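You operate a simulated robot arm through the tools that you are given. There is no shell and no other tool. Be economical: measure what you need, move in short steps, check, and stop when the job is done.

Carry out the task below with a simulated robot arm. There is one attempt and no reset: what you move stays moved.

TASK
The fan runs backwards: change over its phase switch, then jog it to prove it follows the arrow.
Fine: isolate before opening the terminal box; lid shut and isolator on for the jog. Gas stays locked off, igniter isolated.

Only the result counts: the job must be done as asked and must still hold three seconds after the hand-in. Knocking over, shifting, dropping, spilling or breaking anything else fails it. Lids that push on must go on centred and level and be pressed home; caps that screw on are set level and turned clockwise until they are tight.

THE ROBOT
A 7-joint arm with a two-finger parallel gripper, fixed in place. Base frame: the origin is at the foot of the arm, x ahead of it, y to its left, z up. Lengths are in mm, angles in degrees, forces in N, time in s.
With the tool pointing down near the work surface it reaches from about 100 to 640 mm from the base axis. Its first joint turns from -115.0 to 115.0 degrees. Payload 3.91 kg.
Tool frame: the origin (TCP) lies between the finger pads and is the grasp point; the fingertips stand 30 mm ahead of it; z points along the fingers, y is the line along which they close. The gripper opens to 110 mm. The fingers are 20 mm wide and 10 mm thick; the gripper's body (48 by 112 mm) begins 55 mm behind the TCP.
Orientation is that of the tool frame in the base frame, as a unit quaternion [w, x, y, z]. With the fingers straight down and closing along the base's y, the tool's x points along the base's -x, its y along +y and its z along -z.

THE INTERFACE
- The arm moves only by the tool jog_arm. Its argument "deltas" is a list of rows, each a list of 7 numbers: the shift along the base's x, y, z in cm, then the turn, a rotation vector about the base's x, y, z in degrees, then the gripper command, from -1 (shut) to 1 (fully open), values between in proportion. In form: [[x, y, z, wx, wy, wz, fingers], ...]. A call has 1 to 20 rows; each row is the pose to reach, as a shift and turn from the pose commanded when the call began. A row lasts 0.2 s, in which the tool goes at most 50 mm and 8.6 degrees; a call with a longer step from one row to the next is refused whole, and so is a gripper value outside its range. A pose out of reach is approached as far as the arm can. The call stops where the force on the tool passes 40 N (or 10 N more than at its start, if that is more) or the arm is blocked; 0.2 s more then pass. The fingers move at their own pace (about 108 mm/s each) and stop on an object; they squeeze with about 24 N. The grip force told is the motor's: it shows also when the fingers shut on nothing. Time passes only in rows, and 0.2 s behind the last, so rows that repeat a pose let the fingers close. It gives the time, the measured TCP pose, the force on the tool (base axes), the opening and the grip force at its end, in the units of the frame above (readings bear some noise), and new pictures: "pictures" is both (left out), scene, wrist or none.
- Cameras (640 x 400 px; columns grow to the right, rows downward): "scene" is fixed at [50.3, -500.5, 1356.9]; the picture's right is [0.90, -0.43, 0.00], its down [-0.19, -0.39, -0.90] and it looks along [0.39, 0.81, -0.43] (base axes); focal length 371 px, centre (320, 200). "wrist" rides on the gripper at [-36, 0, -57] in the tool frame; the picture's right is [0.00, -1.00, 0.00], its down [0.97, 0.00, -0.24] and it looks along [0.24, 0.00, 0.97] (tool axes); focal length 218 px, centre (320, 200). There is no depth. A picture from a camera that has moved, and an enlarged one, comes with that camera's place and axes in the base frame and with its lens.
- slide_trunk(by): slides the trunk up (or, below 0, down) by that many mm; the arm rides with it, the base frame stays. It gives what a move gives, with no picture.
- close_up(camera, box): a new picture of the part [left, top, right, bottom] of that camera's present view, enlarged. It takes no simulated time.
- sign_off(): hands the job in; it is judged then, once.

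Go step by step. Nothing tells you positions but the pictures and the camera data: compare them with the known pose of the tool, close in by small moves and look again before you grip or let go. The budget is 120 turns and 170 pictures, counting those below and the enlarged ones. Unless the task says otherwise, let go and move clear before handing in, and close with one line.

The tools are called after ">>>" as name(argument=value, ...) on one line, values as JSON. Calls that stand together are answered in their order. jog_arm: Moves the arm, as the interface text tells. Its arguments: {"type":"object","properties":{"deltas":{"type":"array","items":{"type":"array","items":{"type":"number"}}},"pictures":{"type":"string","enum":["both","scene","wrist","none"]}},"required":["deltas"]} The other tools are called the same way: slide_trunk (by) slides the trunk up or down; close_up (camera, box) takes an enlarged picture of a part of a camera's view; sign_off () hands the job in.

At the start:

```text
time: 0.0
tool_pos: [365.6, 253.7, 1065.3]
ee_rot: [0.0, 0.0, 1.0, 0.0]
wrist_force: [-0.3, -0.4, 0.3]
grip_width: 110.2
gripper_force: 0.1
trunk travel left (down, up): [-650.0, 340.0]
```

scene: 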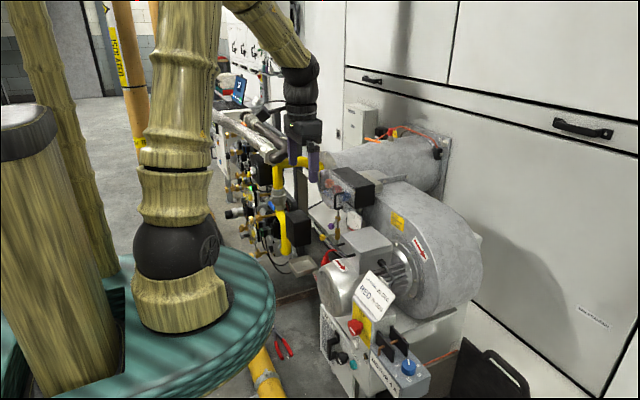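
wrist: 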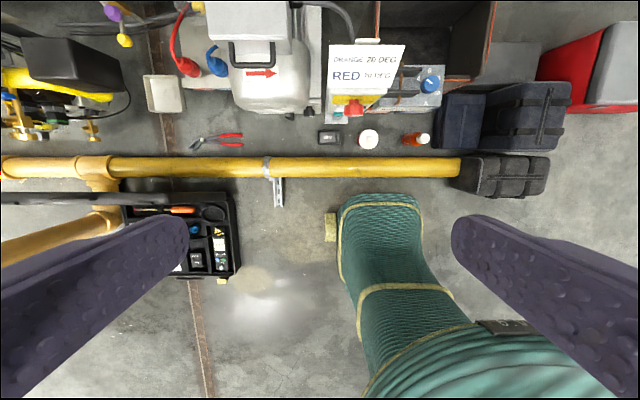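

I see a burner/fan assembly ahead, with a motor, a terminal box on top, and a small control panel with isolator, red button and blue knob. I'll enlarge these areas first.

>>> close_up(camera="scene", box=[300, 210, 460, 400])

>>> close_up(camera="wrist", box=[160, 0, 480, 160])

>>> close_up(camera="scene", box=[210, 90, 370, 290])

```text
2.11 times, centred on (380, 305) of scene
camera zoom: at [50.3, -500.5, 1356.9], right [0.9, -0.43, 0.0], down [-0.19, -0.39, -0.9], along [0.39, 0.81, -0.43], focal length 780 px, centre (194, -21)
```

zoom: 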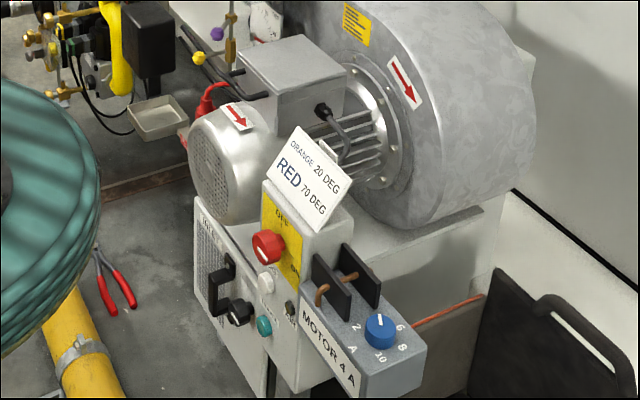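

```text
2.00 times, centred on (320, 80) of wrist
camera zoom: at [402.3, 253.7, 1122.7], right [0.0, -1.0, 0.0], down [-0.97, 0.0, 0.24], along [-0.24, 0.0, -0.97], focal length 436 px, centre (320, 440)
```

zoom: 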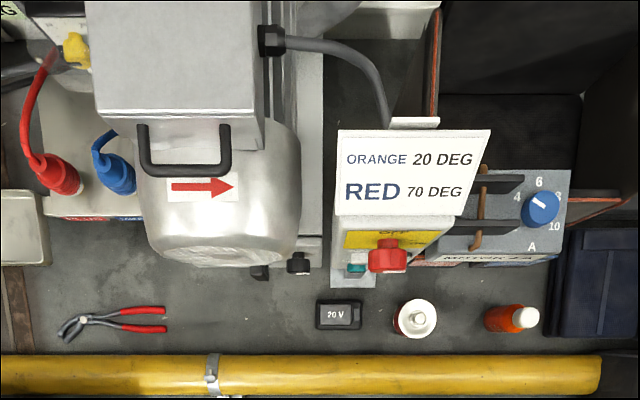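

```text
2.00 times, centred on (290, 190) of scene
camera zoom: at [50.3, -500.5, 1356.9], right [0.9, -0.43, 0.0], down [-0.19, -0.39, -0.9], along [0.39, 0.81, -0.43], focal length 741 px, centre (380, 220)
```

zoom: 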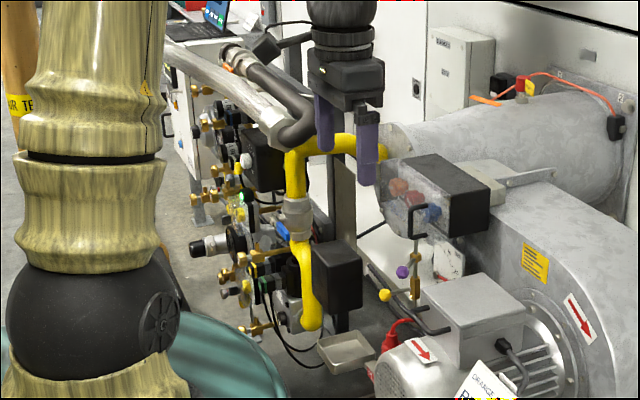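

The red rotary isolator is at about (487, 177, 582) on a panel facing me, and the terminal box sits on the motor to its left. I'll drop back and tilt the hand forward so the wrist camera sees the panel fronts.

>>> jog_arm(deltas=[[-1, 0, -3, 0, -7.5, 0, 0], [-3, 0, -6, 0, -15, 0, -1], [-5, 0, -9, 0, -22.5, 0, -1], [-7, 0, -12, 0, -30, 0, -1], [-9, 0, -15, 0, -37.5, 0, -1], [-11, 0, -18, 0, -45, 0, -1], [-13, 0, -21, 0, -52.5, 0, -1], [-15, 0, -24, 0, -60, 0, -1]])

```text
time: 1.8
tool_pos: [226.4, 259.8, 822.4]
ee_rot: [0.475, -0.018, 0.88, -0.002]
wrist_force: [2.2, -4.6, 2.4]
grip_width: 0.0
gripper_force: 23.6
out of reach, approached as far as the arm can: row 5, 6, 7
trunk travel left (down, up): [-650.0, 340.0]
camera wrist: at [199.3, 260.0, 882.9], right [0.03, -1.0, 0.02], down [-0.73, -0.04, -0.68], along [0.68, 0.01, -0.73], focal length 218 px, centre (320, 200)
```

scene: 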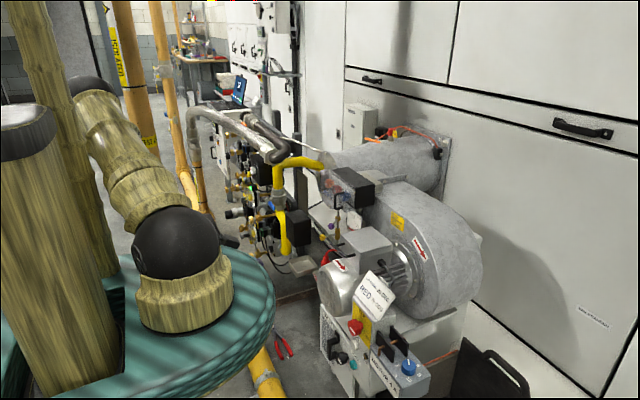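
wrist: 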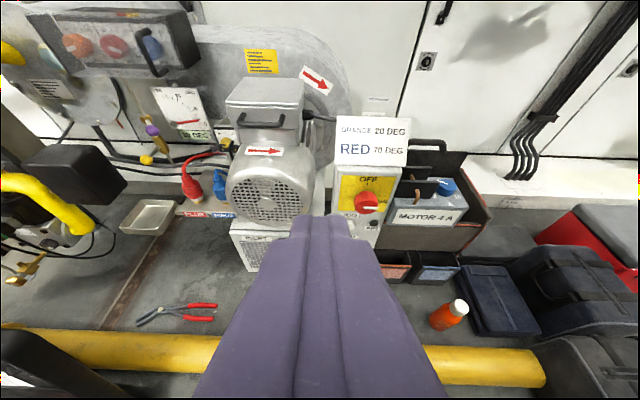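

Now I have a frontal view. I'll enlarge the parts.

>>> close_up(camera="wrist", box=[200, 60, 360, 160])

>>> close_up(camera="wrist", box=[310, 110, 500, 290])

>>> close_up(camera="wrist", box=[0, 10, 260, 240])

>>> close_up(camera="wrist", box=[170, 130, 330, 280])

```text
4.00 times, centred on (280, 110) of wrist
camera zoom: at [199.3, 260.0, 882.9], right [0.03, -1.0, 0.02], down [-0.73, -0.04, -0.68], along [0.68, 0.01, -0.73], focal length 873 px, centre (480, 560)
```

zoom: 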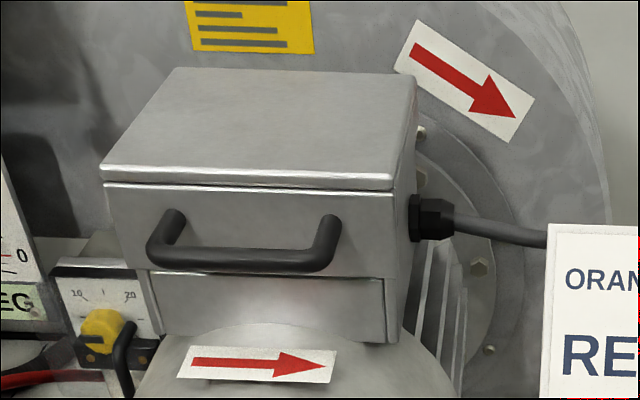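

```text
2.22 times, centred on (405, 200) of wrist
camera zoom: at [199.3, 260.0, 882.9], right [0.03, -1.0, 0.02], down [-0.73, -0.04, -0.68], along [0.68, 0.01, -0.73], focal length 485 px, centre (131, 200)
```

zoom: 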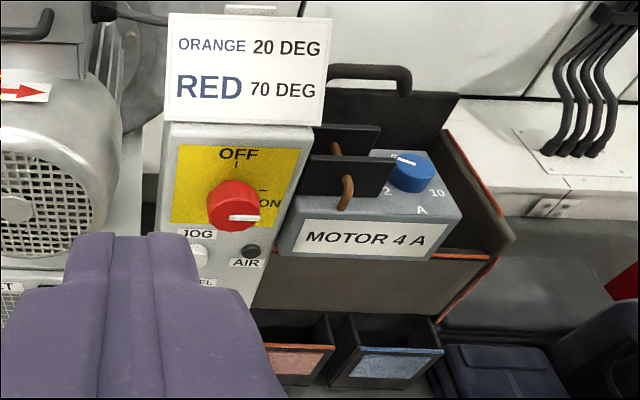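

```text
1.74 times, centred on (130, 125) of wrist
camera zoom: at [199.3, 260.0, 882.9], right [0.03, -1.0, 0.02], down [-0.73, -0.04, -0.68], along [0.68, 0.01, -0.73], focal length 380 px, centre (650, 330)
```

zoom: 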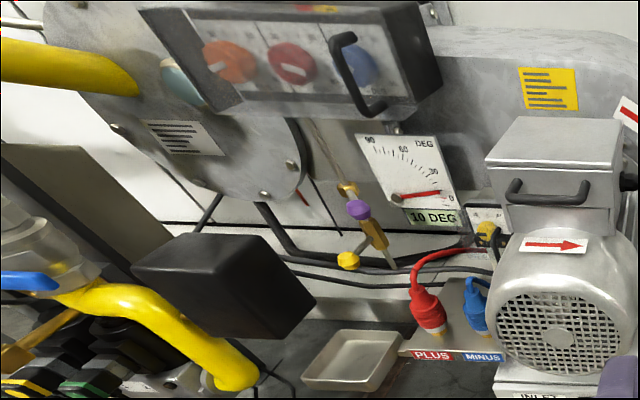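

```text
2.67 times, centred on (250, 205) of wrist
camera zoom: at [199.3, 260.0, 882.9], right [0.03, -1.0, 0.02], down [-0.73, -0.04, -0.68], along [0.68, 0.01, -0.73], focal length 582 px, centre (507, 187)
```

zoom: 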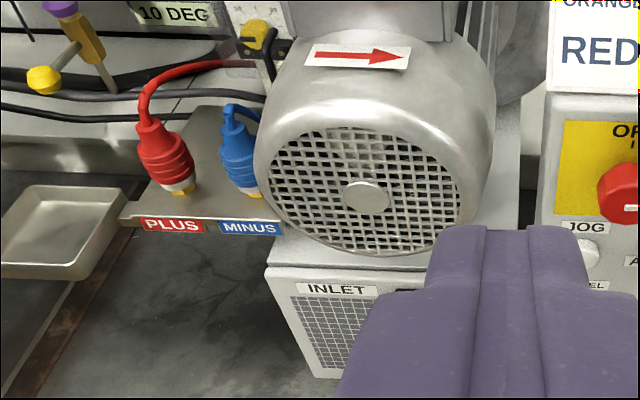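

The isolator is on, the JOG button is the white one below it, and the lid appears to be back-hinged with a front handle. I'll lower the trunk and look at the panel more directly.

>>> slide_trunk(by=-200)

>>> jog_arm(deltas=[[0, 0, 0, 0, -6, 0, -1], [0, -2, 0, 0, -12, 0, -1], [0, -4, 0, 0, -18, 0, -1], [0, -6, 0, 0, -24, 0, -1], [0, -8, 0, 0, -30, 0, -1]], pictures="wrist")

```text
time: 4.0
tool_pos: [233.3, 242.1, 627.5]
ee_rot: [0.498, 0.035, 0.866, -0.015]
wrist_force: [1.2, -0.1, -0.1]
grip_width: 0.1
gripper_force: 24.1
trunk travel left (down, up): [-450.0, 540.0]
```

```text
time: 4.6
tool_pos: [234.0, 233.9, 628.9]
ee_rot: [0.575, 0.038, 0.817, -0.012]
wrist_force: [-0.1, 3.4, -3.5]
grip_width: 0.1
gripper_force: 23.8
trunk travel left (down, up): [-450.0, 540.0]
stopped in row 2: the force on the tool passed its limit (the readings are from after the stop); the commanded pose is now the measured one
camera wrist: at [193.5, 236.0, 683.1], right [-0.07, -1.0, -0.02], down [-0.55, 0.06, -0.83], along [0.83, -0.05, -0.56], focal length 218 px, centre (320, 200)
```

wrist: 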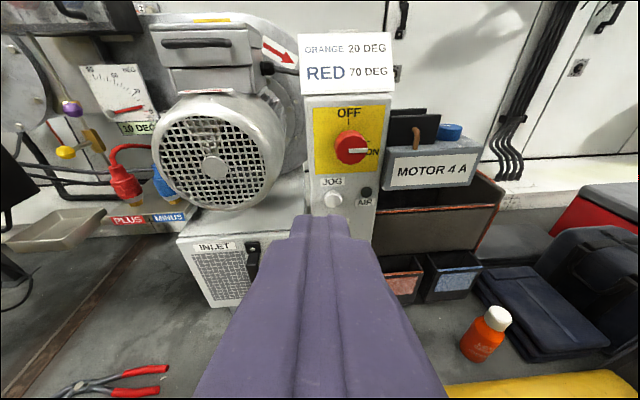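

The move stopped on force; I'll check the arm's own posture in the scene view.

>>> jog_arm(deltas=[[0, 0, 1, 0, 0, 0, -1], [0, 0, 2, 0, 0, 0, -1]], pictures="both")

```text
time: 5.2
tool_pos: [231.8, 234.3, 648.7]
ee_rot: [0.574, 0.036, 0.818, -0.011]
wrist_force: [-0.8, 8.5, -4.1]
grip_width: 0.1
gripper_force: 24.0
trunk travel left (down, up): [-450.0, 540.0]
camera wrist: at [192.7, 236.5, 703.3], right [-0.07, -1.0, -0.02], down [-0.55, 0.06, -0.83], along [0.83, -0.05, -0.56], focal length 218 px, centre (320, 200)
```

scene: 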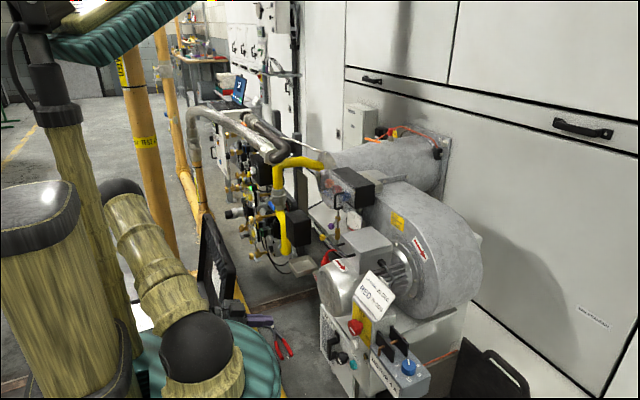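
wrist: 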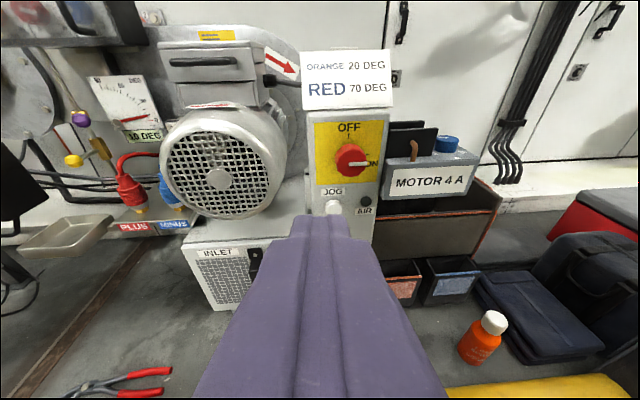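

Something dark now stands by the teal platform; I need to check whether the tool tray got disturbed.

>>> close_up(camera="scene", box=[80, 190, 320, 400])

```text
1.90 times, centred on (200, 295) of scene
camera zoom: at [50.3, -500.5, 1356.9], right [0.9, -0.43, 0.0], down [-0.19, -0.39, -0.9], along [0.39, 0.81, -0.43], focal length 706 px, centre (549, 19)
```

zoom: 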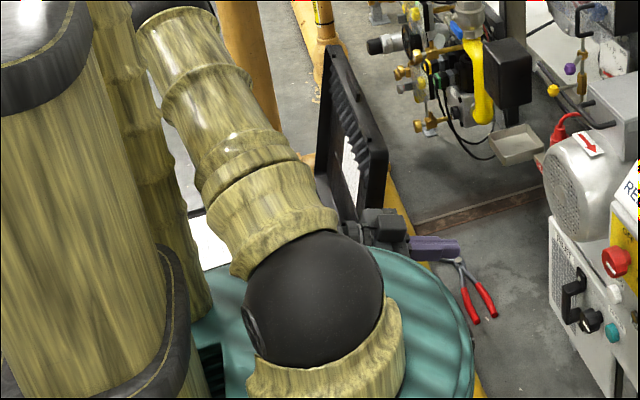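

That is an open case lid standing clear, not disturbed. The knob triangulates to about (485, 173, 574). Next I'll look closely at the panel.

>>> close_up(camera="wrist", box=[280, 40, 400, 240])

>>> close_up(camera="scene", box=[310, 260, 440, 400])

```text
2.00 times, centred on (340, 140) of wrist
camera zoom: at [192.7, 236.5, 703.3], right [-0.07, -1.0, -0.02], down [-0.55, 0.06, -0.83], along [0.83, -0.05, -0.56], focal length 436 px, centre (280, 320)
```

zoom: 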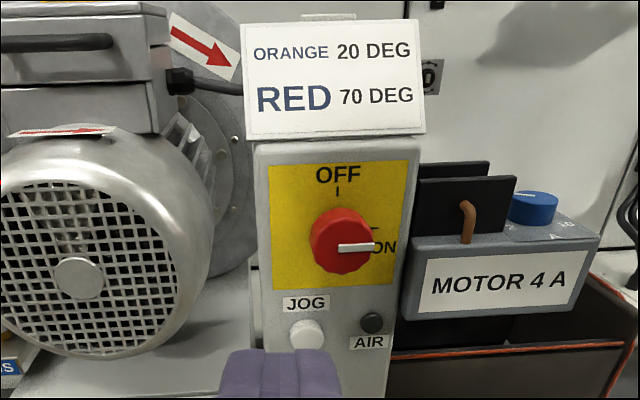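

```text
2.86 times, centred on (375, 330) of scene
camera zoom: at [50.3, -500.5, 1356.9], right [0.9, -0.43, 0.0], down [-0.19, -0.39, -0.9], along [0.39, 0.81, -0.43], focal length 1059 px, centre (163, -171)
```

zoom: 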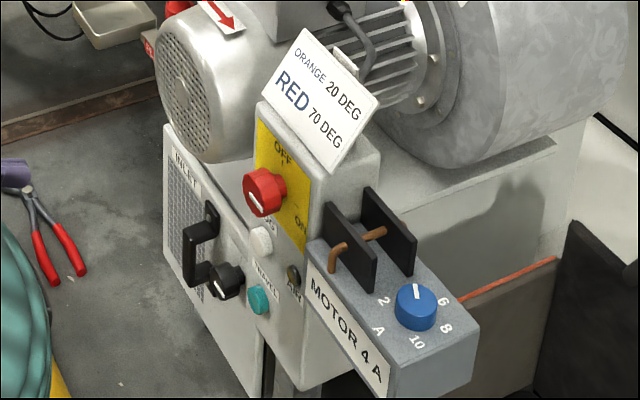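

The panel is near vertical, facing -x. The knob is about 44 mm wide, marker to the right = ON, and OFF is up. I'll level the hand and stand off in front of the knob.

>>> jog_arm(deltas=[[3, -1, -1, -0.4, -4, 0.8, 0], [6, -2, -2.5, -0.8, -8, 1.5, 0.2], [10, -4, -4, -1.2, -12, 2.3, 0.2], [13, -5, -6, -1.6, -16, 3, 0.2], [16.8, -6.1, -7.5, -2, -19.9, 3.8, 0.2], [16.8, -6.1, -7.5, -2, -19.9, 3.8, 0.2]])

```text
time: 5.5
tool_pos: [241.9, 235.8, 645.9]
ee_rot: [0.585, 0.03, 0.81, -0.004]
wrist_force: [2.5, 1.8, -0.6]
grip_width: 55.1
gripper_force: 0.3
trunk travel left (down, up): [-450.0, 540.0]
stopped in row 1: the force on the tool passed its limit (the readings are from after the stop); the commanded pose is now the measured one
camera wrist: at [200.7, 236.4, 699.1], right [-0.05, -1.0, -0.03], down [-0.53, 0.05, -0.84], along [0.84, -0.03, -0.53], focal length 218 px, centre (320, 200)
```

scene: 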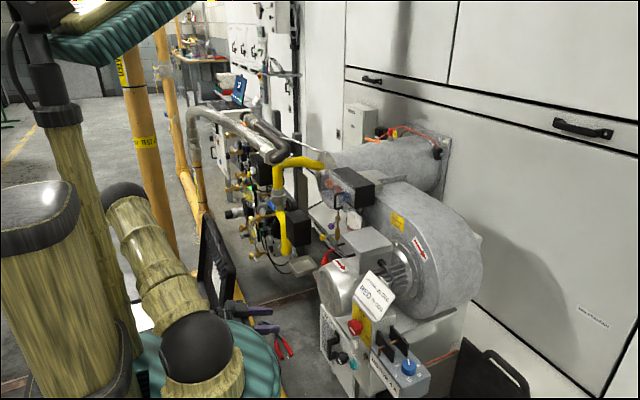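
wrist: 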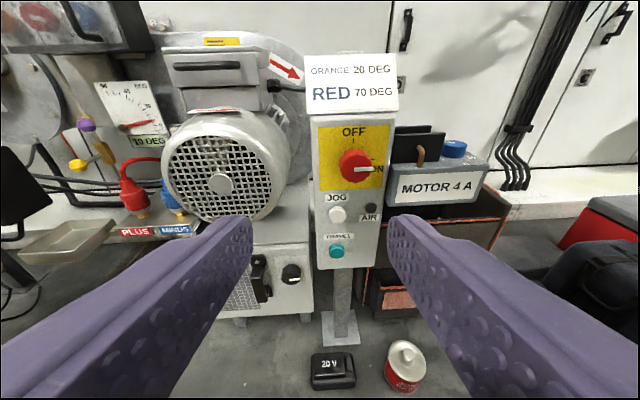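

It stops on transient force in this folded posture. I'll move out in pure translation in small steps to unfold first.

>>> jog_arm(deltas=[[0.5, 0, 0.3, 0, 0, 0, 0], [1.2, 0, 0.6, 0, 0, 0, 0], [2, 0, 1, 0, 0, 0, 0], [3, 0, 1, 0, 0, 0, 0], [4, -0.5, 1, 0, 0, 0, 0], [5, -1, 1, 0, 0, 0, 0], [6, -1.5, 1, 0, 0, 0, 0], [7, -2, 1, 0, 0, 0, 0], [8, -2.5, 1, 0, 0, 0, 0], [9, -3, 1, 0, 0, 0, 0]], pictures="none")

```text
time: 7.7
tool_pos: [334.9, 215.4, 650.4]
ee_rot: [0.585, 0.03, 0.81, -0.006]
wrist_force: [-0.1, 0.1, 0.1]
grip_width: 55.0
gripper_force: 0.1
out of reach, approached as far as the arm can: row 6, 7, 8, 9, 10
trunk travel left (down, up): [-450.0, 540.0]
```

The shoulder sits at about z 867, too high for a level hand at z 574. I'll raise the hand, then lower the trunk more.

>>> jog_arm(deltas=[[-1, 0, 2, 0, 0, 0, 0], [-1, 0, 4, 0, 0, 0, 0], [-1, 0, 6, 0, 0, 0, 0], [-1, 0, 8, 0, 0, 0, 0]], pictures="none")

>>> slide_trunk(by=-170)

>>> jog_arm(deltas=[[0, 0, 0.5, 0, -4, 0, 0], [0.5, 0, 1, 0, -8, 0, 0], [1, 0, 1, 0, -12, 0, 0], [1, 0, 1, 0, -16, 0, 0]])

```text
time: 8.7
tool_pos: [335.8, 248.2, 719.9]
ee_rot: [0.585, 0.03, 0.81, -0.005]
wrist_force: [-0.4, -0.6, -0.3]
grip_width: 55.2
gripper_force: 0.2
out of reach, approached as far as the arm can: row 1, 2, 3, 4
trunk travel left (down, up): [-450.0, 540.0]
```

```text
time: 10.6
tool_pos: [335.1, 248.7, 548.5]
ee_rot: [0.584, 0.031, 0.811, -0.006]
wrist_force: [0.2, -0.7, -0.5]
grip_width: 55.0
gripper_force: 0.0
trunk travel left (down, up): [-280.0, 710.0]
```

```text
time: 11.6
tool_pos: [346.3, 247.9, 559.2]
ee_rot: [0.692, 0.031, 0.721, -0.001]
wrist_force: [-0.3, -0.2, -0.2]
grip_width: 55.0
gripper_force: 0.0
trunk travel left (down, up): [-280.0, 710.0]
camera wrist: at [291.2, 249.5, 598.3], right [-0.05, -1.0, -0.04], down [-0.28, 0.05, -0.96], along [0.96, -0.03, -0.28], focal length 218 px, centre (320, 200)
```

scene: 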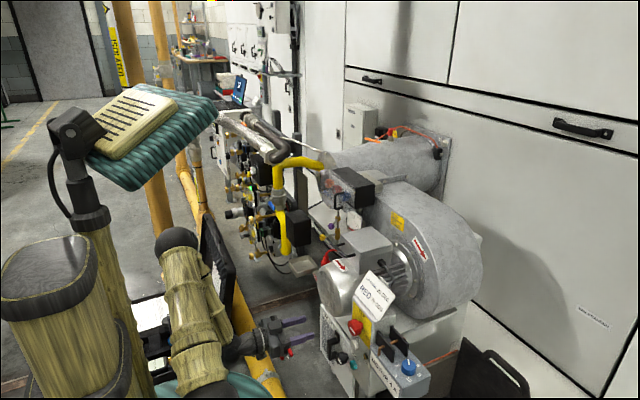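
wrist: 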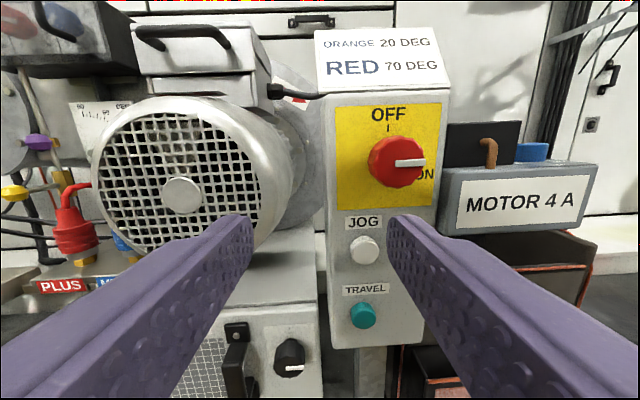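

Clear view now: JOG (white) and TRAVEL (teal) buttons, isolator marker at ON. I'll level the hand and place it just in front of the knob with the fingers straddling it.

>>> jog_arm(deltas=[[0, -2, 0.5, -0.8, -0.8, 1, 0.2], [2, -4, 1, -1.6, -1.6, 2, 0.2], [4, -6, 1.5, -2.4, -2.4, 2.6, 0.2], [6.5, -7.5, 1.5, -2.4, -2.4, 2.6, 0.2], [9, -7.5, 1.5, -2.4, -2.4, 2.6, 0.2]])

```text
time: 12.8
tool_pos: [442.3, 181.0, 568.9]
ee_rot: [0.707, 0.0, 0.708, 0.0]
wrist_force: [-0.7, 0.7, 0.9]
grip_width: 66.2
gripper_force: 0.1
out of reach, approached as far as the arm can: row 1, 2, 3, 4, 5
trunk travel left (down, up): [-280.0, 710.0]
camera wrist: at [385.9, 180.6, 605.7], right [0.0, -1.0, 0.0], down [-0.24, 0.0, -0.97], along [0.97, 0.0, -0.24], focal length 218 px, centre (320, 200)
```

scene: 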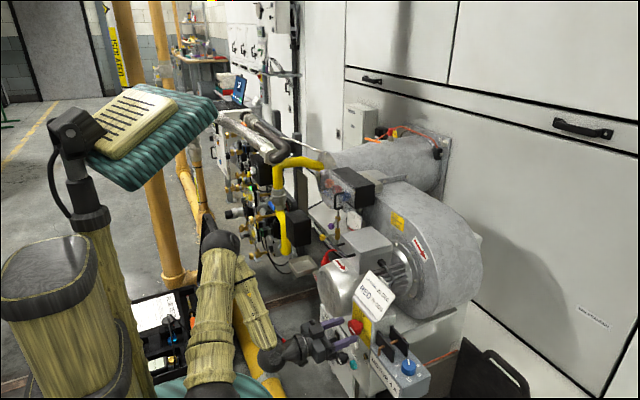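
wrist: 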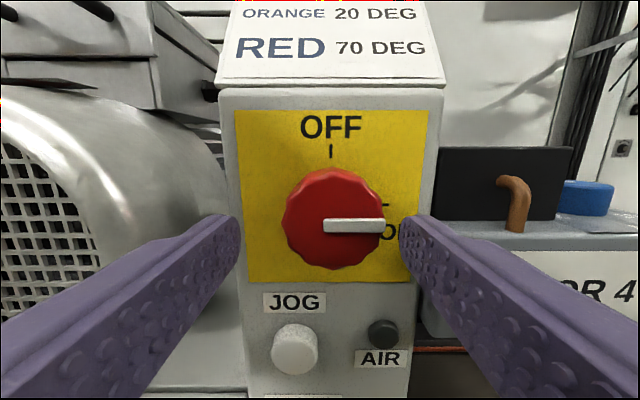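

The knob centre is at about (485, 174, 571). I'll trim sideways a bit and read back.

>>> jog_arm(deltas=[[0, -0.3, 0.2, 0, 0, 0, 0.25], [0, -0.6, 0.3, 0, 0, 0, 0.25], [0, -0.6, 0.3, 0, 0, 0, 0.25]], pictures="none")

```text
time: 13.6
tool_pos: [446.4, 178.1, 568.8]
ee_rot: [0.707, 0.001, 0.707, -0.001]
wrist_force: [0.5, 0.5, 0.5]
grip_width: 68.7
gripper_force: 0.1
out of reach, approached as far as the arm can: row 2, 3
trunk travel left (down, up): [-280.0, 710.0]
```

The elbow is near its fold limit; going forward relieves it. I'll advance a step and read back.

>>> jog_arm(deltas=[[0.7, 0, 0, 0, 0, 0, 0.25], [1.4, 0, 0, 0, 0, 0, 0.25], [1.4, 0, 0, 0, 0, 0, 0.25]], pictures="wrist")

```text
time: 14.4
tool_pos: [459.8, 178.1, 570.3]
ee_rot: [0.707, 0.001, 0.707, -0.001]
wrist_force: [0.2, 0.3, 0.6]
grip_width: 69.0
gripper_force: 0.1
trunk travel left (down, up): [-280.0, 710.0]
camera wrist: at [403.4, 177.6, 606.8], right [0.0, -1.0, 0.0], down [-0.24, 0.0, -0.97], along [0.97, 0.0, -0.24], focal length 218 px, centre (320, 200)
```

wrist: 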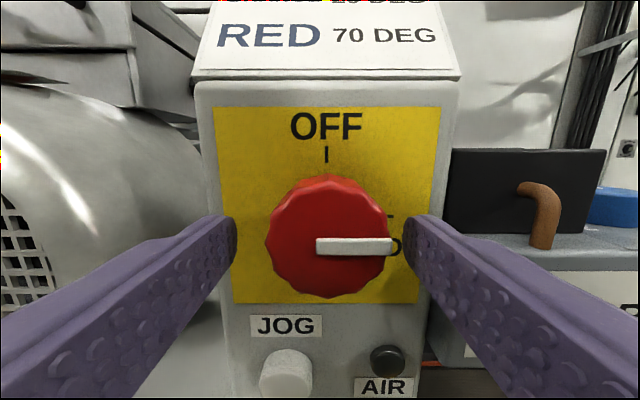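

The knob front is at x≈485 and the panel face ≈502. I'll move in so the tips are at ≈498, centre, and close.

>>> jog_arm(deltas=[[0.3, -0.35, 0.05, 0, 0, 0, 0.25], [0.8, -0.35, 0.05, 0, 0, 0, 0.25], [0.8, -0.35, 0.05, 0, 0, 0, -1], [0.8, -0.35, 0.05, 0, 0, 0, -1]], pictures="wrist")

```text
time: 15.4
tool_pos: [467.7, 174.4, 571.6]
ee_rot: [0.707, 0.0, 0.707, 0.0]
wrist_force: [2.4, 2.4, 0.8]
grip_width: 43.1
gripper_force: 45.0
trunk travel left (down, up): [-280.0, 710.0]
camera wrist: at [411.8, 174.6, 607.4], right [0.0, -1.0, 0.0], down [-0.24, 0.0, -0.97], along [0.97, 0.0, -0.24], focal length 218 px, centre (320, 200)
```

wrist: 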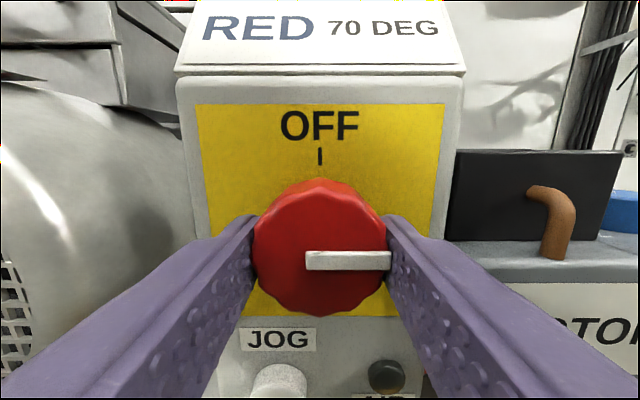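

The knob is gripped (43 mm). I'll turn it 90° counter-clockwise, which is -90° about x.

>>> jog_arm(deltas=[[0, 0, 0, -7.5, 0, 0, -1], [0, 0, 0, -15, 0, 0, -1], [0, 0, 0, -22.5, 0, 0, -1], [0, 0, 0, -30, 0, 0, -1], [0, 0, 0, -37.5, 0, 0, -1], [0, 0, 0, -45, 0, 0, -1], [0, 0, 0, -52.5, 0, 0, -1], [0, 0, 0, -60, 0, 0, -1], [0, 0, 0, -67.5, 0, 0, -1], [0, 0, 0, -75, 0, 0, -1], [0, 0, 0, -82.5, 0, 0, -1], [0, 0, 0, -90, 0, 0, -1], [0, 0, 0, -90, 0, 0, -1]])

```text
time: 18.2
tool_pos: [467.4, 172.1, 573.5]
ee_rot: [-0.5, 0.498, -0.5, 0.502]
wrist_force: [8.2, -16.7, 21.9]
grip_width: 42.7
gripper_force: 45.2
trunk travel left (down, up): [-280.0, 710.0]
camera wrist: at [411.8, 208.8, 573.3], right [0.0, 0.0, 1.0], down [-0.24, -0.97, 0.0], along [0.97, -0.24, 0.0], focal length 218 px, centre (320, 200)
```

scene: 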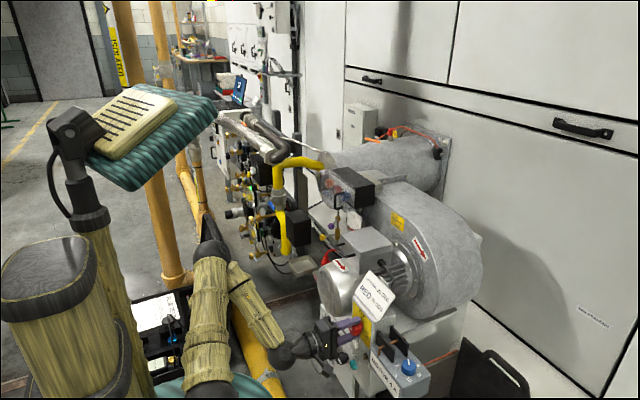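
wrist: 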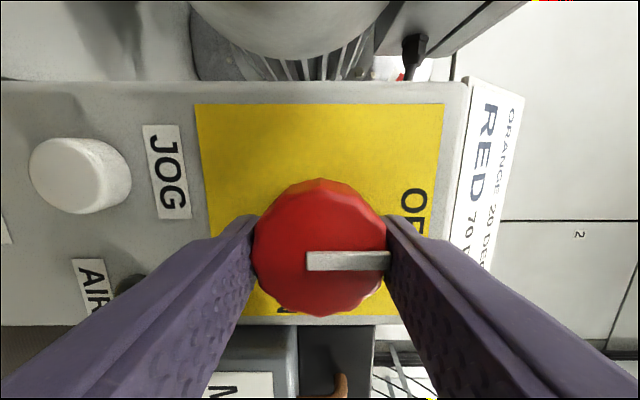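

The isolator now points to OFF. I'll release and back away.

>>> jog_arm(deltas=[[0, 0, 0, 0, 0, 0, 0.2], [0, 0, 0, 0, 0, 0, 0.2], [-2, 0, 0, 0, 0, 0, 0.2], [-5, 0, 1, 0, 0, 0, 0.2], [-7, 0, 2, 0, 0, 0, 0.2]])

```text
time: 19.4
tool_pos: [417.4, 203.9, 574.7]
ee_rot: [-0.5, 0.499, -0.501, 0.501]
wrist_force: [-0.1, -0.4, 0.1]
grip_width: 66.2
gripper_force: 0.1
out of reach, approached as far as the arm can: row 4, 5
trunk travel left (down, up): [-280.0, 710.0]
camera wrist: at [361.9, 240.2, 574.4], right [0.0, 0.0, 1.0], down [-0.24, -0.97, 0.0], along [0.97, -0.24, 0.0], focal length 218 px, centre (320, 200)
```

scene: 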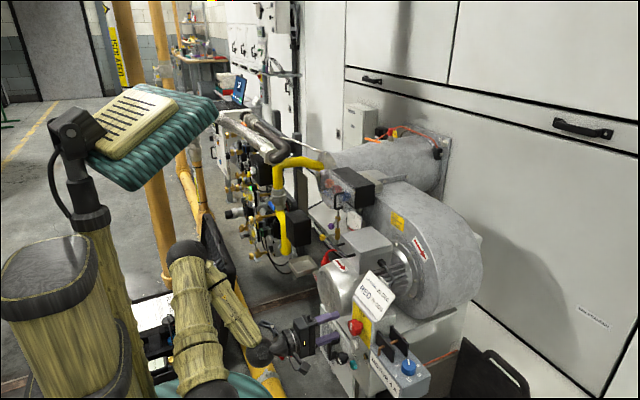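
wrist: 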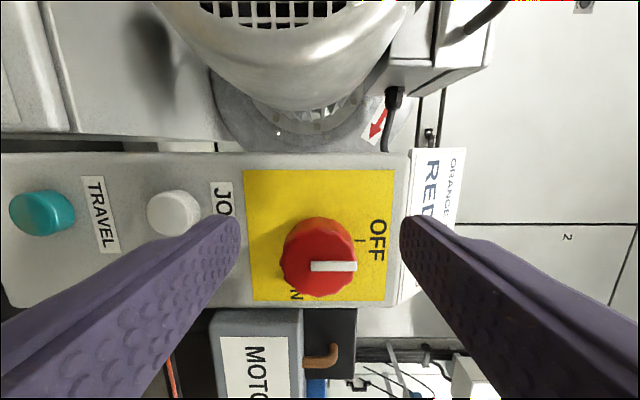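

The isolator is OFF. The lid handle is at about (560, 378, 688). I'll raise the trunk, then bring the hand (fingers closing vertically) in front of the handle.

>>> slide_trunk(by=120)

>>> jog_arm(deltas=[[0, 3, 0, 0, 0, 0, 0], [0, 6, 0, 0, 0, 0, 0], [0, 9, 0, 0, 0, 0, 0], [0, 12, 0, 0, 0, 0, 0], [0, 15, 0, 0, 0, 0, 0], [0, 17, 0, 0, 0, 0, 0], [3, 17, 0, 0, 0, 0, 0]])

```text
time: 20.9
tool_pos: [418.6, 204.3, 693.3]
ee_rot: [0.5, -0.499, 0.501, -0.5]
wrist_force: [0.2, 0.8, 0.1]
grip_width: 66.0
gripper_force: 0.1
trunk travel left (down, up): [-400.0, 590.0]
```

```text
time: 22.5
tool_pos: [451.2, 373.4, 693.6]
ee_rot: [0.5, -0.499, 0.501, -0.501]
wrist_force: [0.6, -0.4, 0.7]
grip_width: 55.3
gripper_force: 0.1
trunk travel left (down, up): [-400.0, 590.0]
camera wrist: at [394.9, 409.4, 694.3], right [0.0, 0.0, 1.0], down [-0.24, -0.97, 0.0], along [0.97, -0.24, 0.0], focal length 218 px, centre (320, 200)
```

scene: 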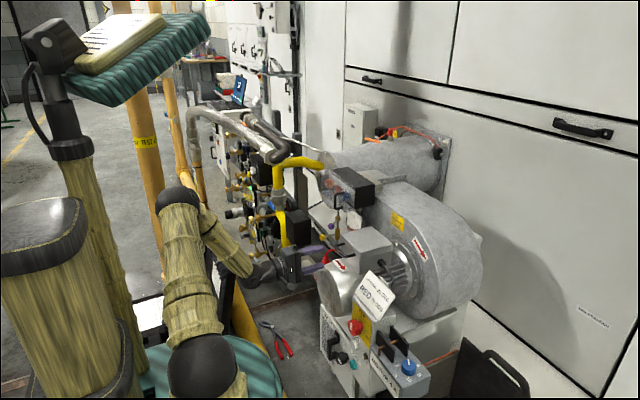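
wrist: 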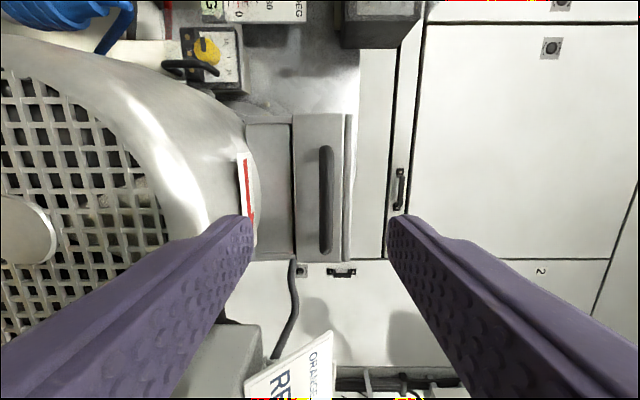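

The handle is right ahead. I need to see where the lid seam is; I'll enlarge the box in both views.

>>> close_up(camera="wrist", box=[230, 100, 370, 280])

>>> close_up(camera="scene", box=[320, 215, 430, 285])

```text
2.22 times, centred on (300, 190) of wrist
camera zoom: at [394.9, 409.4, 694.3], right [0.0, 0.0, 1.0], down [-0.24, -0.97, 0.0], along [0.97, -0.24, 0.0], focal length 485 px, centre (364, 222)
```

zoom: 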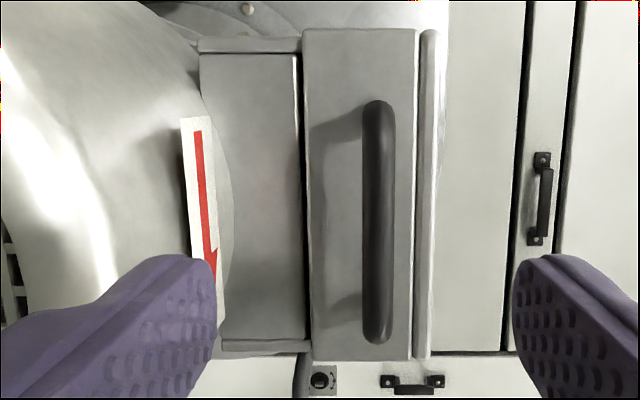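

```text
5.71 times, centred on (375, 250) of scene
camera zoom: at [50.3, -500.5, 1356.9], right [0.9, -0.43, 0.0], down [-0.19, -0.39, -0.9], along [0.39, 0.81, -0.43], focal length 2118 px, centre (6, -86)
```

zoom: 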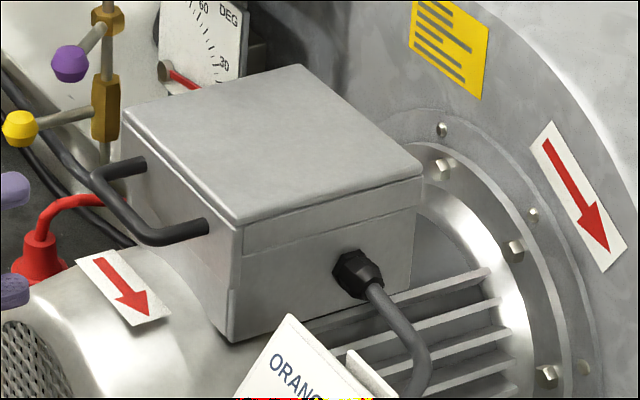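

The handle bar is at about (542, 373, 697), standing ~30 mm off the face. I'll straddle it with the fingers above and below and close.

>>> jog_arm(deltas=[[3, 0, 0.3, 0, 0, 0, 0], [6, 0, 0.3, 0, 0, 0, 0], [7.8, 0, 0.3, 0, 0, 0, 0], [7.8, 0, 0.3, 0, 0, 0, -0.5], [7.8, 0, 0.3, 0, 0, 0, -0.5]])

```text
time: 23.7
tool_pos: [526.1, 375.4, 696.4]
ee_rot: [-0.499, 0.501, -0.5, 0.5]
wrist_force: [-0.3, 0.1, -0.3]
grip_width: 27.4
gripper_force: 0.1
trunk travel left (down, up): [-400.0, 590.0]
camera wrist: at [470.0, 410.3, 697.4], right [0.0, 0.0, 1.0], down [-0.24, -0.97, 0.0], along [0.97, -0.24, 0.0], focal length 218 px, centre (320, 200)
```

scene: 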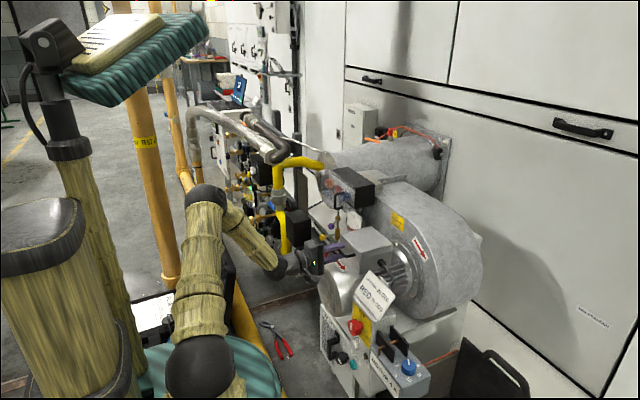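
wrist: 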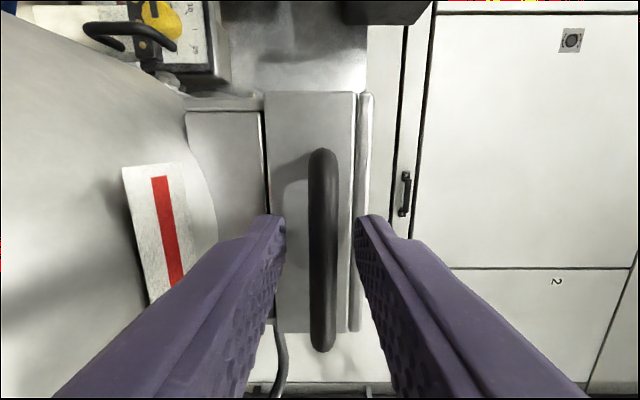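

The bar is at about x 552, so I need ~8 mm more depth before closing.

>>> jog_arm(deltas=[[0.9, -0.3, 0.05, 0, 0, 0, -0.5], [0.9, -0.3, 0.05, 0, 0, 0, -1], [0.9, -0.3, 0.05, 0, 0, 0, -1]], pictures="wrist")

```text
time: 24.5
tool_pos: [534.4, 371.5, 697.8]
ee_rot: [0.501, -0.499, 0.501, -0.499]
wrist_force: [0.2, -0.1, 1.6]
grip_width: 9.2
gripper_force: 44.9
trunk travel left (down, up): [-400.0, 590.0]
camera wrist: at [478.8, 407.5, 698.4], right [0.0, 0.0, 1.0], down [-0.24, -0.97, 0.0], along [0.97, -0.24, 0.0], focal length 218 px, centre (320, 200)
```

wrist: 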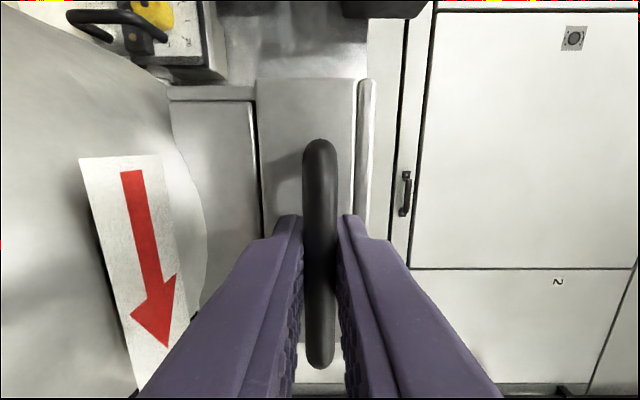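

The handle is gripped. I'll test-lift it along a small arc about the presumed rear hinge.

>>> jog_arm(deltas=[[-0.06, 0, 0.77, 0, 2.5, 0, -1], [-0.12, 0, 1.54, 0, 5, 0, -1], [-0.12, 0, 2.3, 0, 7.5, 0, -1], [-0.11, 0, 3.09, 0, 10, 0, -1]])

```text
time: 25.5
tool_pos: [536.9, 371.1, 726.7]
ee_rot: [0.454, -0.542, 0.542, -0.455]
wrist_force: [27.5, 7.6, -4.5]
grip_width: 9.4
gripper_force: 45.4
trunk travel left (down, up): [-400.0, 590.0]
camera wrist: at [481.1, 407.5, 737.8], right [0.17, 0.0, 0.98], down [-0.24, -0.97, 0.04], along [0.96, -0.24, -0.17], focal length 218 px, centre (320, 200)
```

scene: 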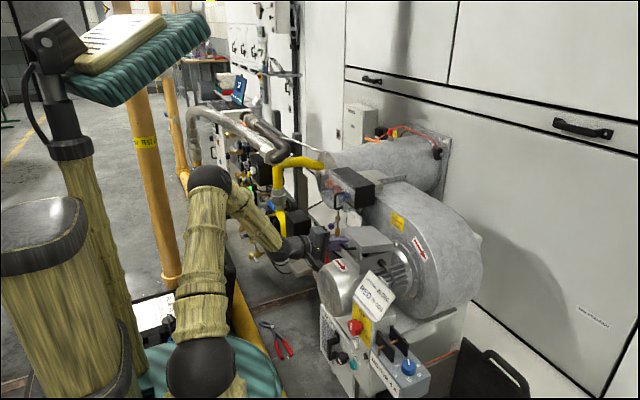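
wrist: 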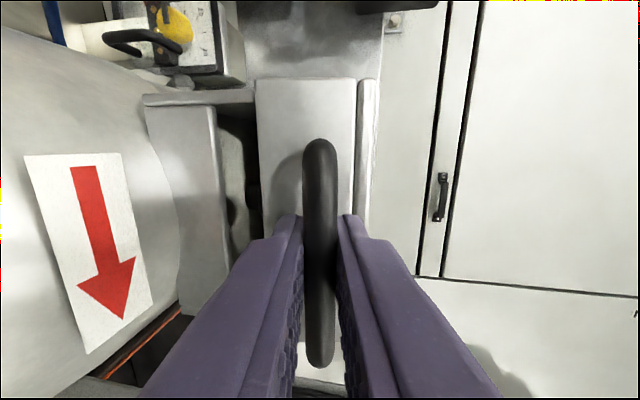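

The lid is hinged at the rear and opening. I'll correct the arc (hinge ≈ (703, 698)) and continue to 40°.

>>> jog_arm(deltas=[[0.5, 0, 0.3, 0, 1, 0, -1], [0.74, 0, 1.28, 0, 5, 0, -1], [1.18, 0, 2.68, 0, 10, 0, -1], [1.74, 0, 4.03, 0, 15, 0, -1], [2.42, 0, 5.33, 0, 20, 0, -1], [3.21, 0, 6.57, 0, 25, 0, -1], [4.1, 0, 7.73, 0, 30, 0, -1]])

```text
time: 27.1
tool_pos: [573.0, 372.0, 807.5]
ee_rot: [0.3, -0.641, 0.641, -0.298]
wrist_force: [-16.2, -4.3, 12.2]
grip_width: 9.5
gripper_force: 45.0
trunk travel left (down, up): [-400.0, 590.0]
camera wrist: at [529.9, 407.6, 845.4], right [0.64, 0.0, 0.77], down [-0.18, -0.97, 0.15], along [0.75, -0.24, -0.62], focal length 218 px, centre (320, 200)
```

scene: 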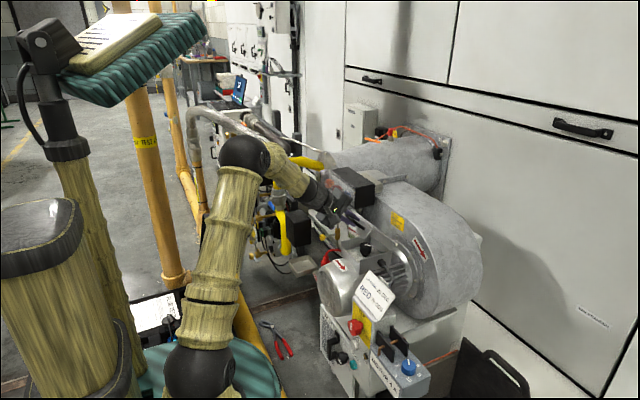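
wrist: 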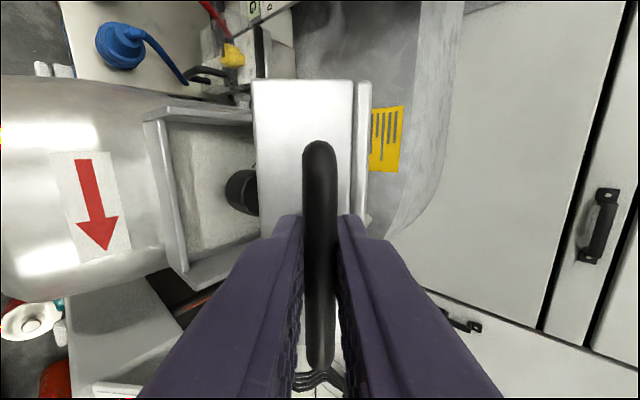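

The lid is lifting well, with a black switch visible inside. I'll continue to about 80°.

>>> jog_arm(deltas=[[0.9, 0, 1.1, 0, 5, 0, -1], [2.0, 0, 2.1, 0, 10, 0, -1], [3.15, 0, 3.0, 0, 15, 0, -1], [4.4, 0, 3.8, 0, 20, 0, -1], [5.7, 0, 4.5, 0, 25, 0, -1], [7.0, 0, 5.05, 0, 30, 0, -1], [8.45, 0, 5.5, 0, 35, 0, -1], [9.9, 0, 5.8, 0, 40, 0, -1]])

```text
time: 27.5
tool_pos: [579.8, 371.4, 815.4]
ee_rot: [0.287, -0.646, 0.646, -0.287]
wrist_force: [-14.9, -6.2, 13.9]
grip_width: 9.5
gripper_force: 44.8
out of reach, approached as far as the arm can: row 1
trunk travel left (down, up): [-400.0, 590.0]
stopped in row 1: the force on the tool passed its limit (the readings are from after the stop); the commanded pose is now the measured one
camera wrist: at [538.2, 407.5, 853.6], right [0.67, 0.0, 0.74], down [-0.18, -0.97, 0.16], along [0.72, -0.24, -0.65], focal length 218 px, centre (320, 200)
```

scene: 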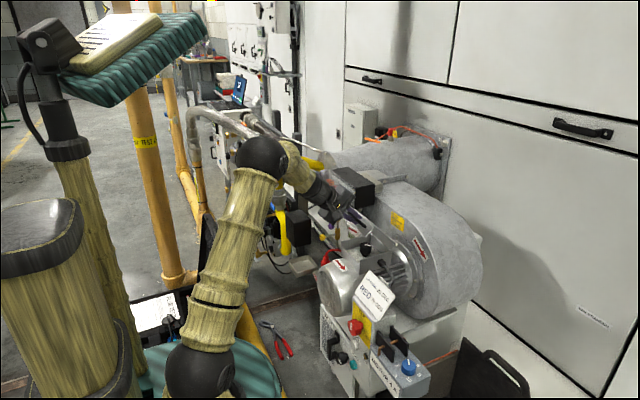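
wrist: 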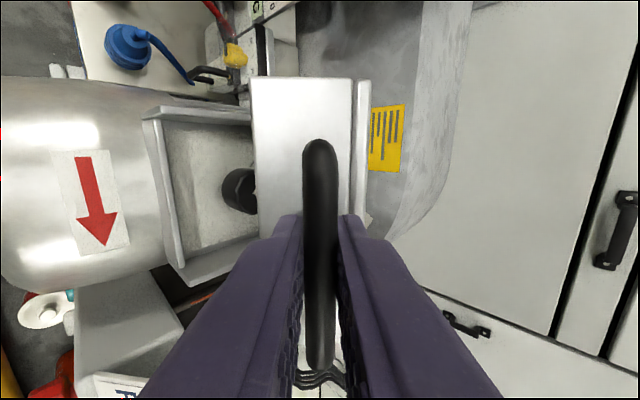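

A wrist limit prevents more tilt. I'll keep the tool's tilt fixed now and just carry the handle along the arc.

>>> jog_arm(deltas=[[0.65, 0, 0.65, 0, 0, 0, -1], [1.33, 0, 1.27, 0, 0, 0, -1], [2.4, 0, 2.1, 0, 0, 0, -1], [3.5, 0, 2.8, 0, 0, 0, -1], [4.7, 0, 3.4, 0, 0, 0, -1], [5.9, 0, 3.9, 0, 0, 0, -1]])

```text
time: 28.9
tool_pos: [598.3, 371.9, 829.4]
ee_rot: [-0.285, 0.647, -0.647, 0.285]
wrist_force: [-12.9, -2.5, 15.6]
grip_width: 9.7
gripper_force: 44.8
out of reach, approached as far as the arm can: row 3, 4, 5, 6
trunk travel left (down, up): [-400.0, 590.0]
camera wrist: at [556.4, 407.6, 869.2], right [0.67, 0.0, 0.74], down [-0.18, -0.97, 0.16], along [0.72, -0.24, -0.65], focal length 218 px, centre (320, 200)
```

scene: 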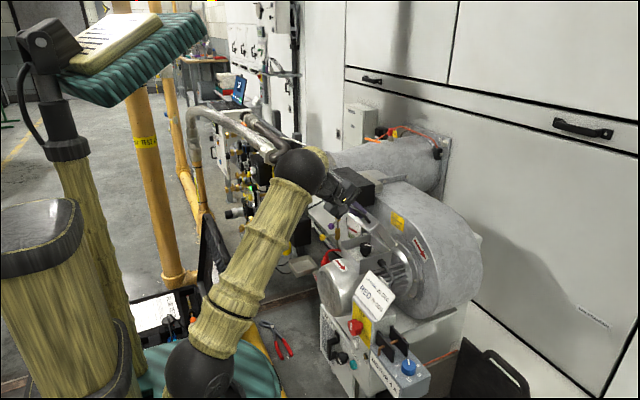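
wrist: 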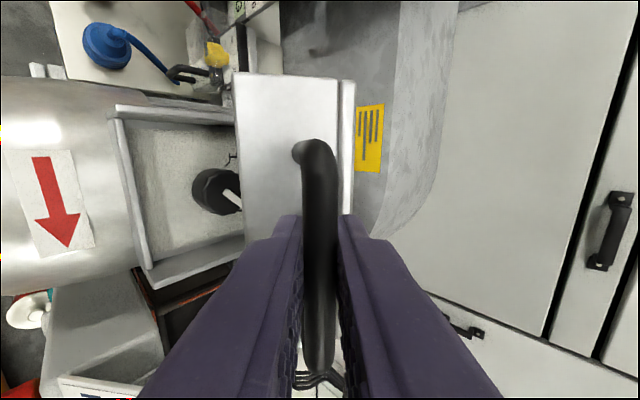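

The arm is near its stretch limit because the tool points down. I'll level the tool about the bar, which extends the reach, with the lid held where it is.

>>> jog_arm(deltas=[[-0.1, 0, -0.2, 0, -7, 0, -1], [-0.2, 0, -0.4, 0, -14, 0, -1], [-0.3, 0, -0.6, 0, -21, 0, -1], [-0.35, 0, -0.8, 0, -28, 0, -1], [-0.4, 0, -1.0, 0, -35, 0, -1], [-0.43, 0, -1.14, 0, -42, 0, -1]], pictures="wrist")

```text
time: 29.9
tool_pos: [595.5, 372.0, 825.8]
ee_rot: [0.438, -0.554, 0.555, -0.439]
wrist_force: [-11.0, -3.6, 15.2]
grip_width: 9.6
gripper_force: 44.8
trunk travel left (down, up): [-400.0, 590.0]
stopped in row 5: the force on the tool passed its limit (the readings are from after the stop); the commanded pose is now the measured one
camera wrist: at [541.2, 407.9, 840.0], right [0.23, 0.0, 0.97], down [-0.24, -0.97, 0.05], along [0.94, -0.24, -0.22], focal length 218 px, centre (320, 200)
```

wrist: 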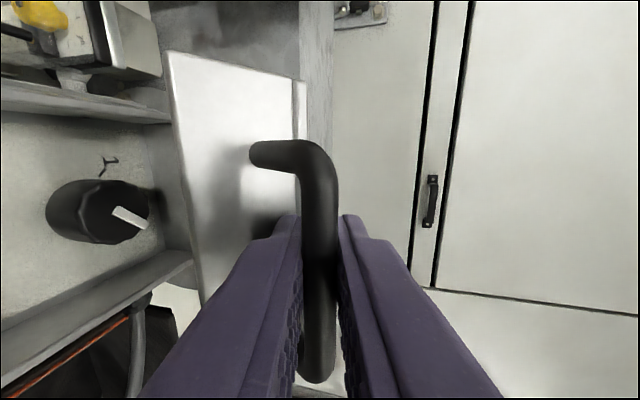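

Now pitch is 13°. I'll relax the outward strain and yaw the hand 20° about the bar for extra reach.

>>> jog_arm(deltas=[[-0.15, 0, 0.2, 0, 0, 0, -1], [-0.15, -0.15, 0.25, 0, 0, 5, -1], [-0.1, -0.3, 0.3, 0, 0, 10, -1], [-0.1, -0.45, 0.3, 0, 0, 15, -1], [-0.1, -0.58, 0.3, 0, 0, 20, -1]], pictures="none")

```text
time: 31.1
tool_pos: [594.4, 368.3, 826.4]
ee_rot: [-0.507, 0.644, -0.45, 0.355]
wrist_force: [-12.1, 3.5, 13.9]
grip_width: 11.3
gripper_force: 45.1
trunk travel left (down, up): [-400.0, 590.0]
```

Force is purely radial along the lid and modest. I'll continue along the arc.

>>> jog_arm(deltas=[[0.75, 0, 0.55, 0, 0, 0, -1], [1.65, 0, 1.15, 0, 0, 0, -1], [2.8, 0, 1.75, 0, 0, 0, -1], [4.0, 0, 2.3, 0, 0, 0, -1], [5.3, 0, 2.7, 0, 0, 0, -1], [6.6, 0, 3.0, 0, 0, 0, -1]])

```text
time: 32.5
tool_pos: [660.5, 366.9, 858.7]
ee_rot: [-0.507, 0.643, -0.45, 0.356]
wrist_force: [-5.8, 11.2, 25.0]
grip_width: 11.3
gripper_force: 45.0
trunk travel left (down, up): [-400.0, 590.0]
camera wrist: at [596.8, 382.2, 872.5], right [0.22, 0.08, 0.97], down [0.11, -0.99, 0.06], along [0.97, 0.1, -0.22], focal length 218 px, centre (320, 200)
```

scene: 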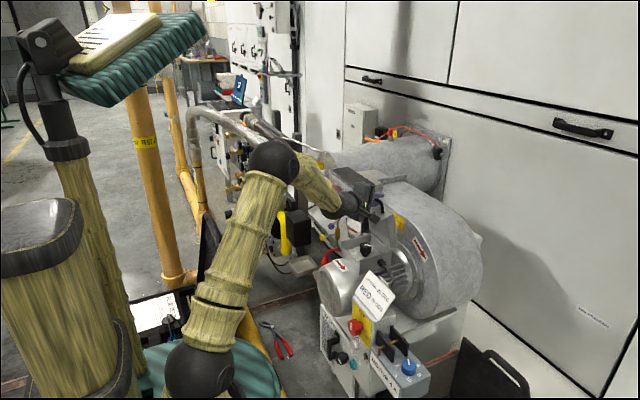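
wrist: 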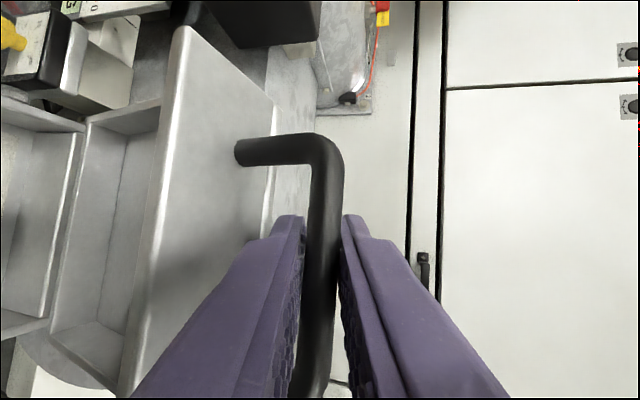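

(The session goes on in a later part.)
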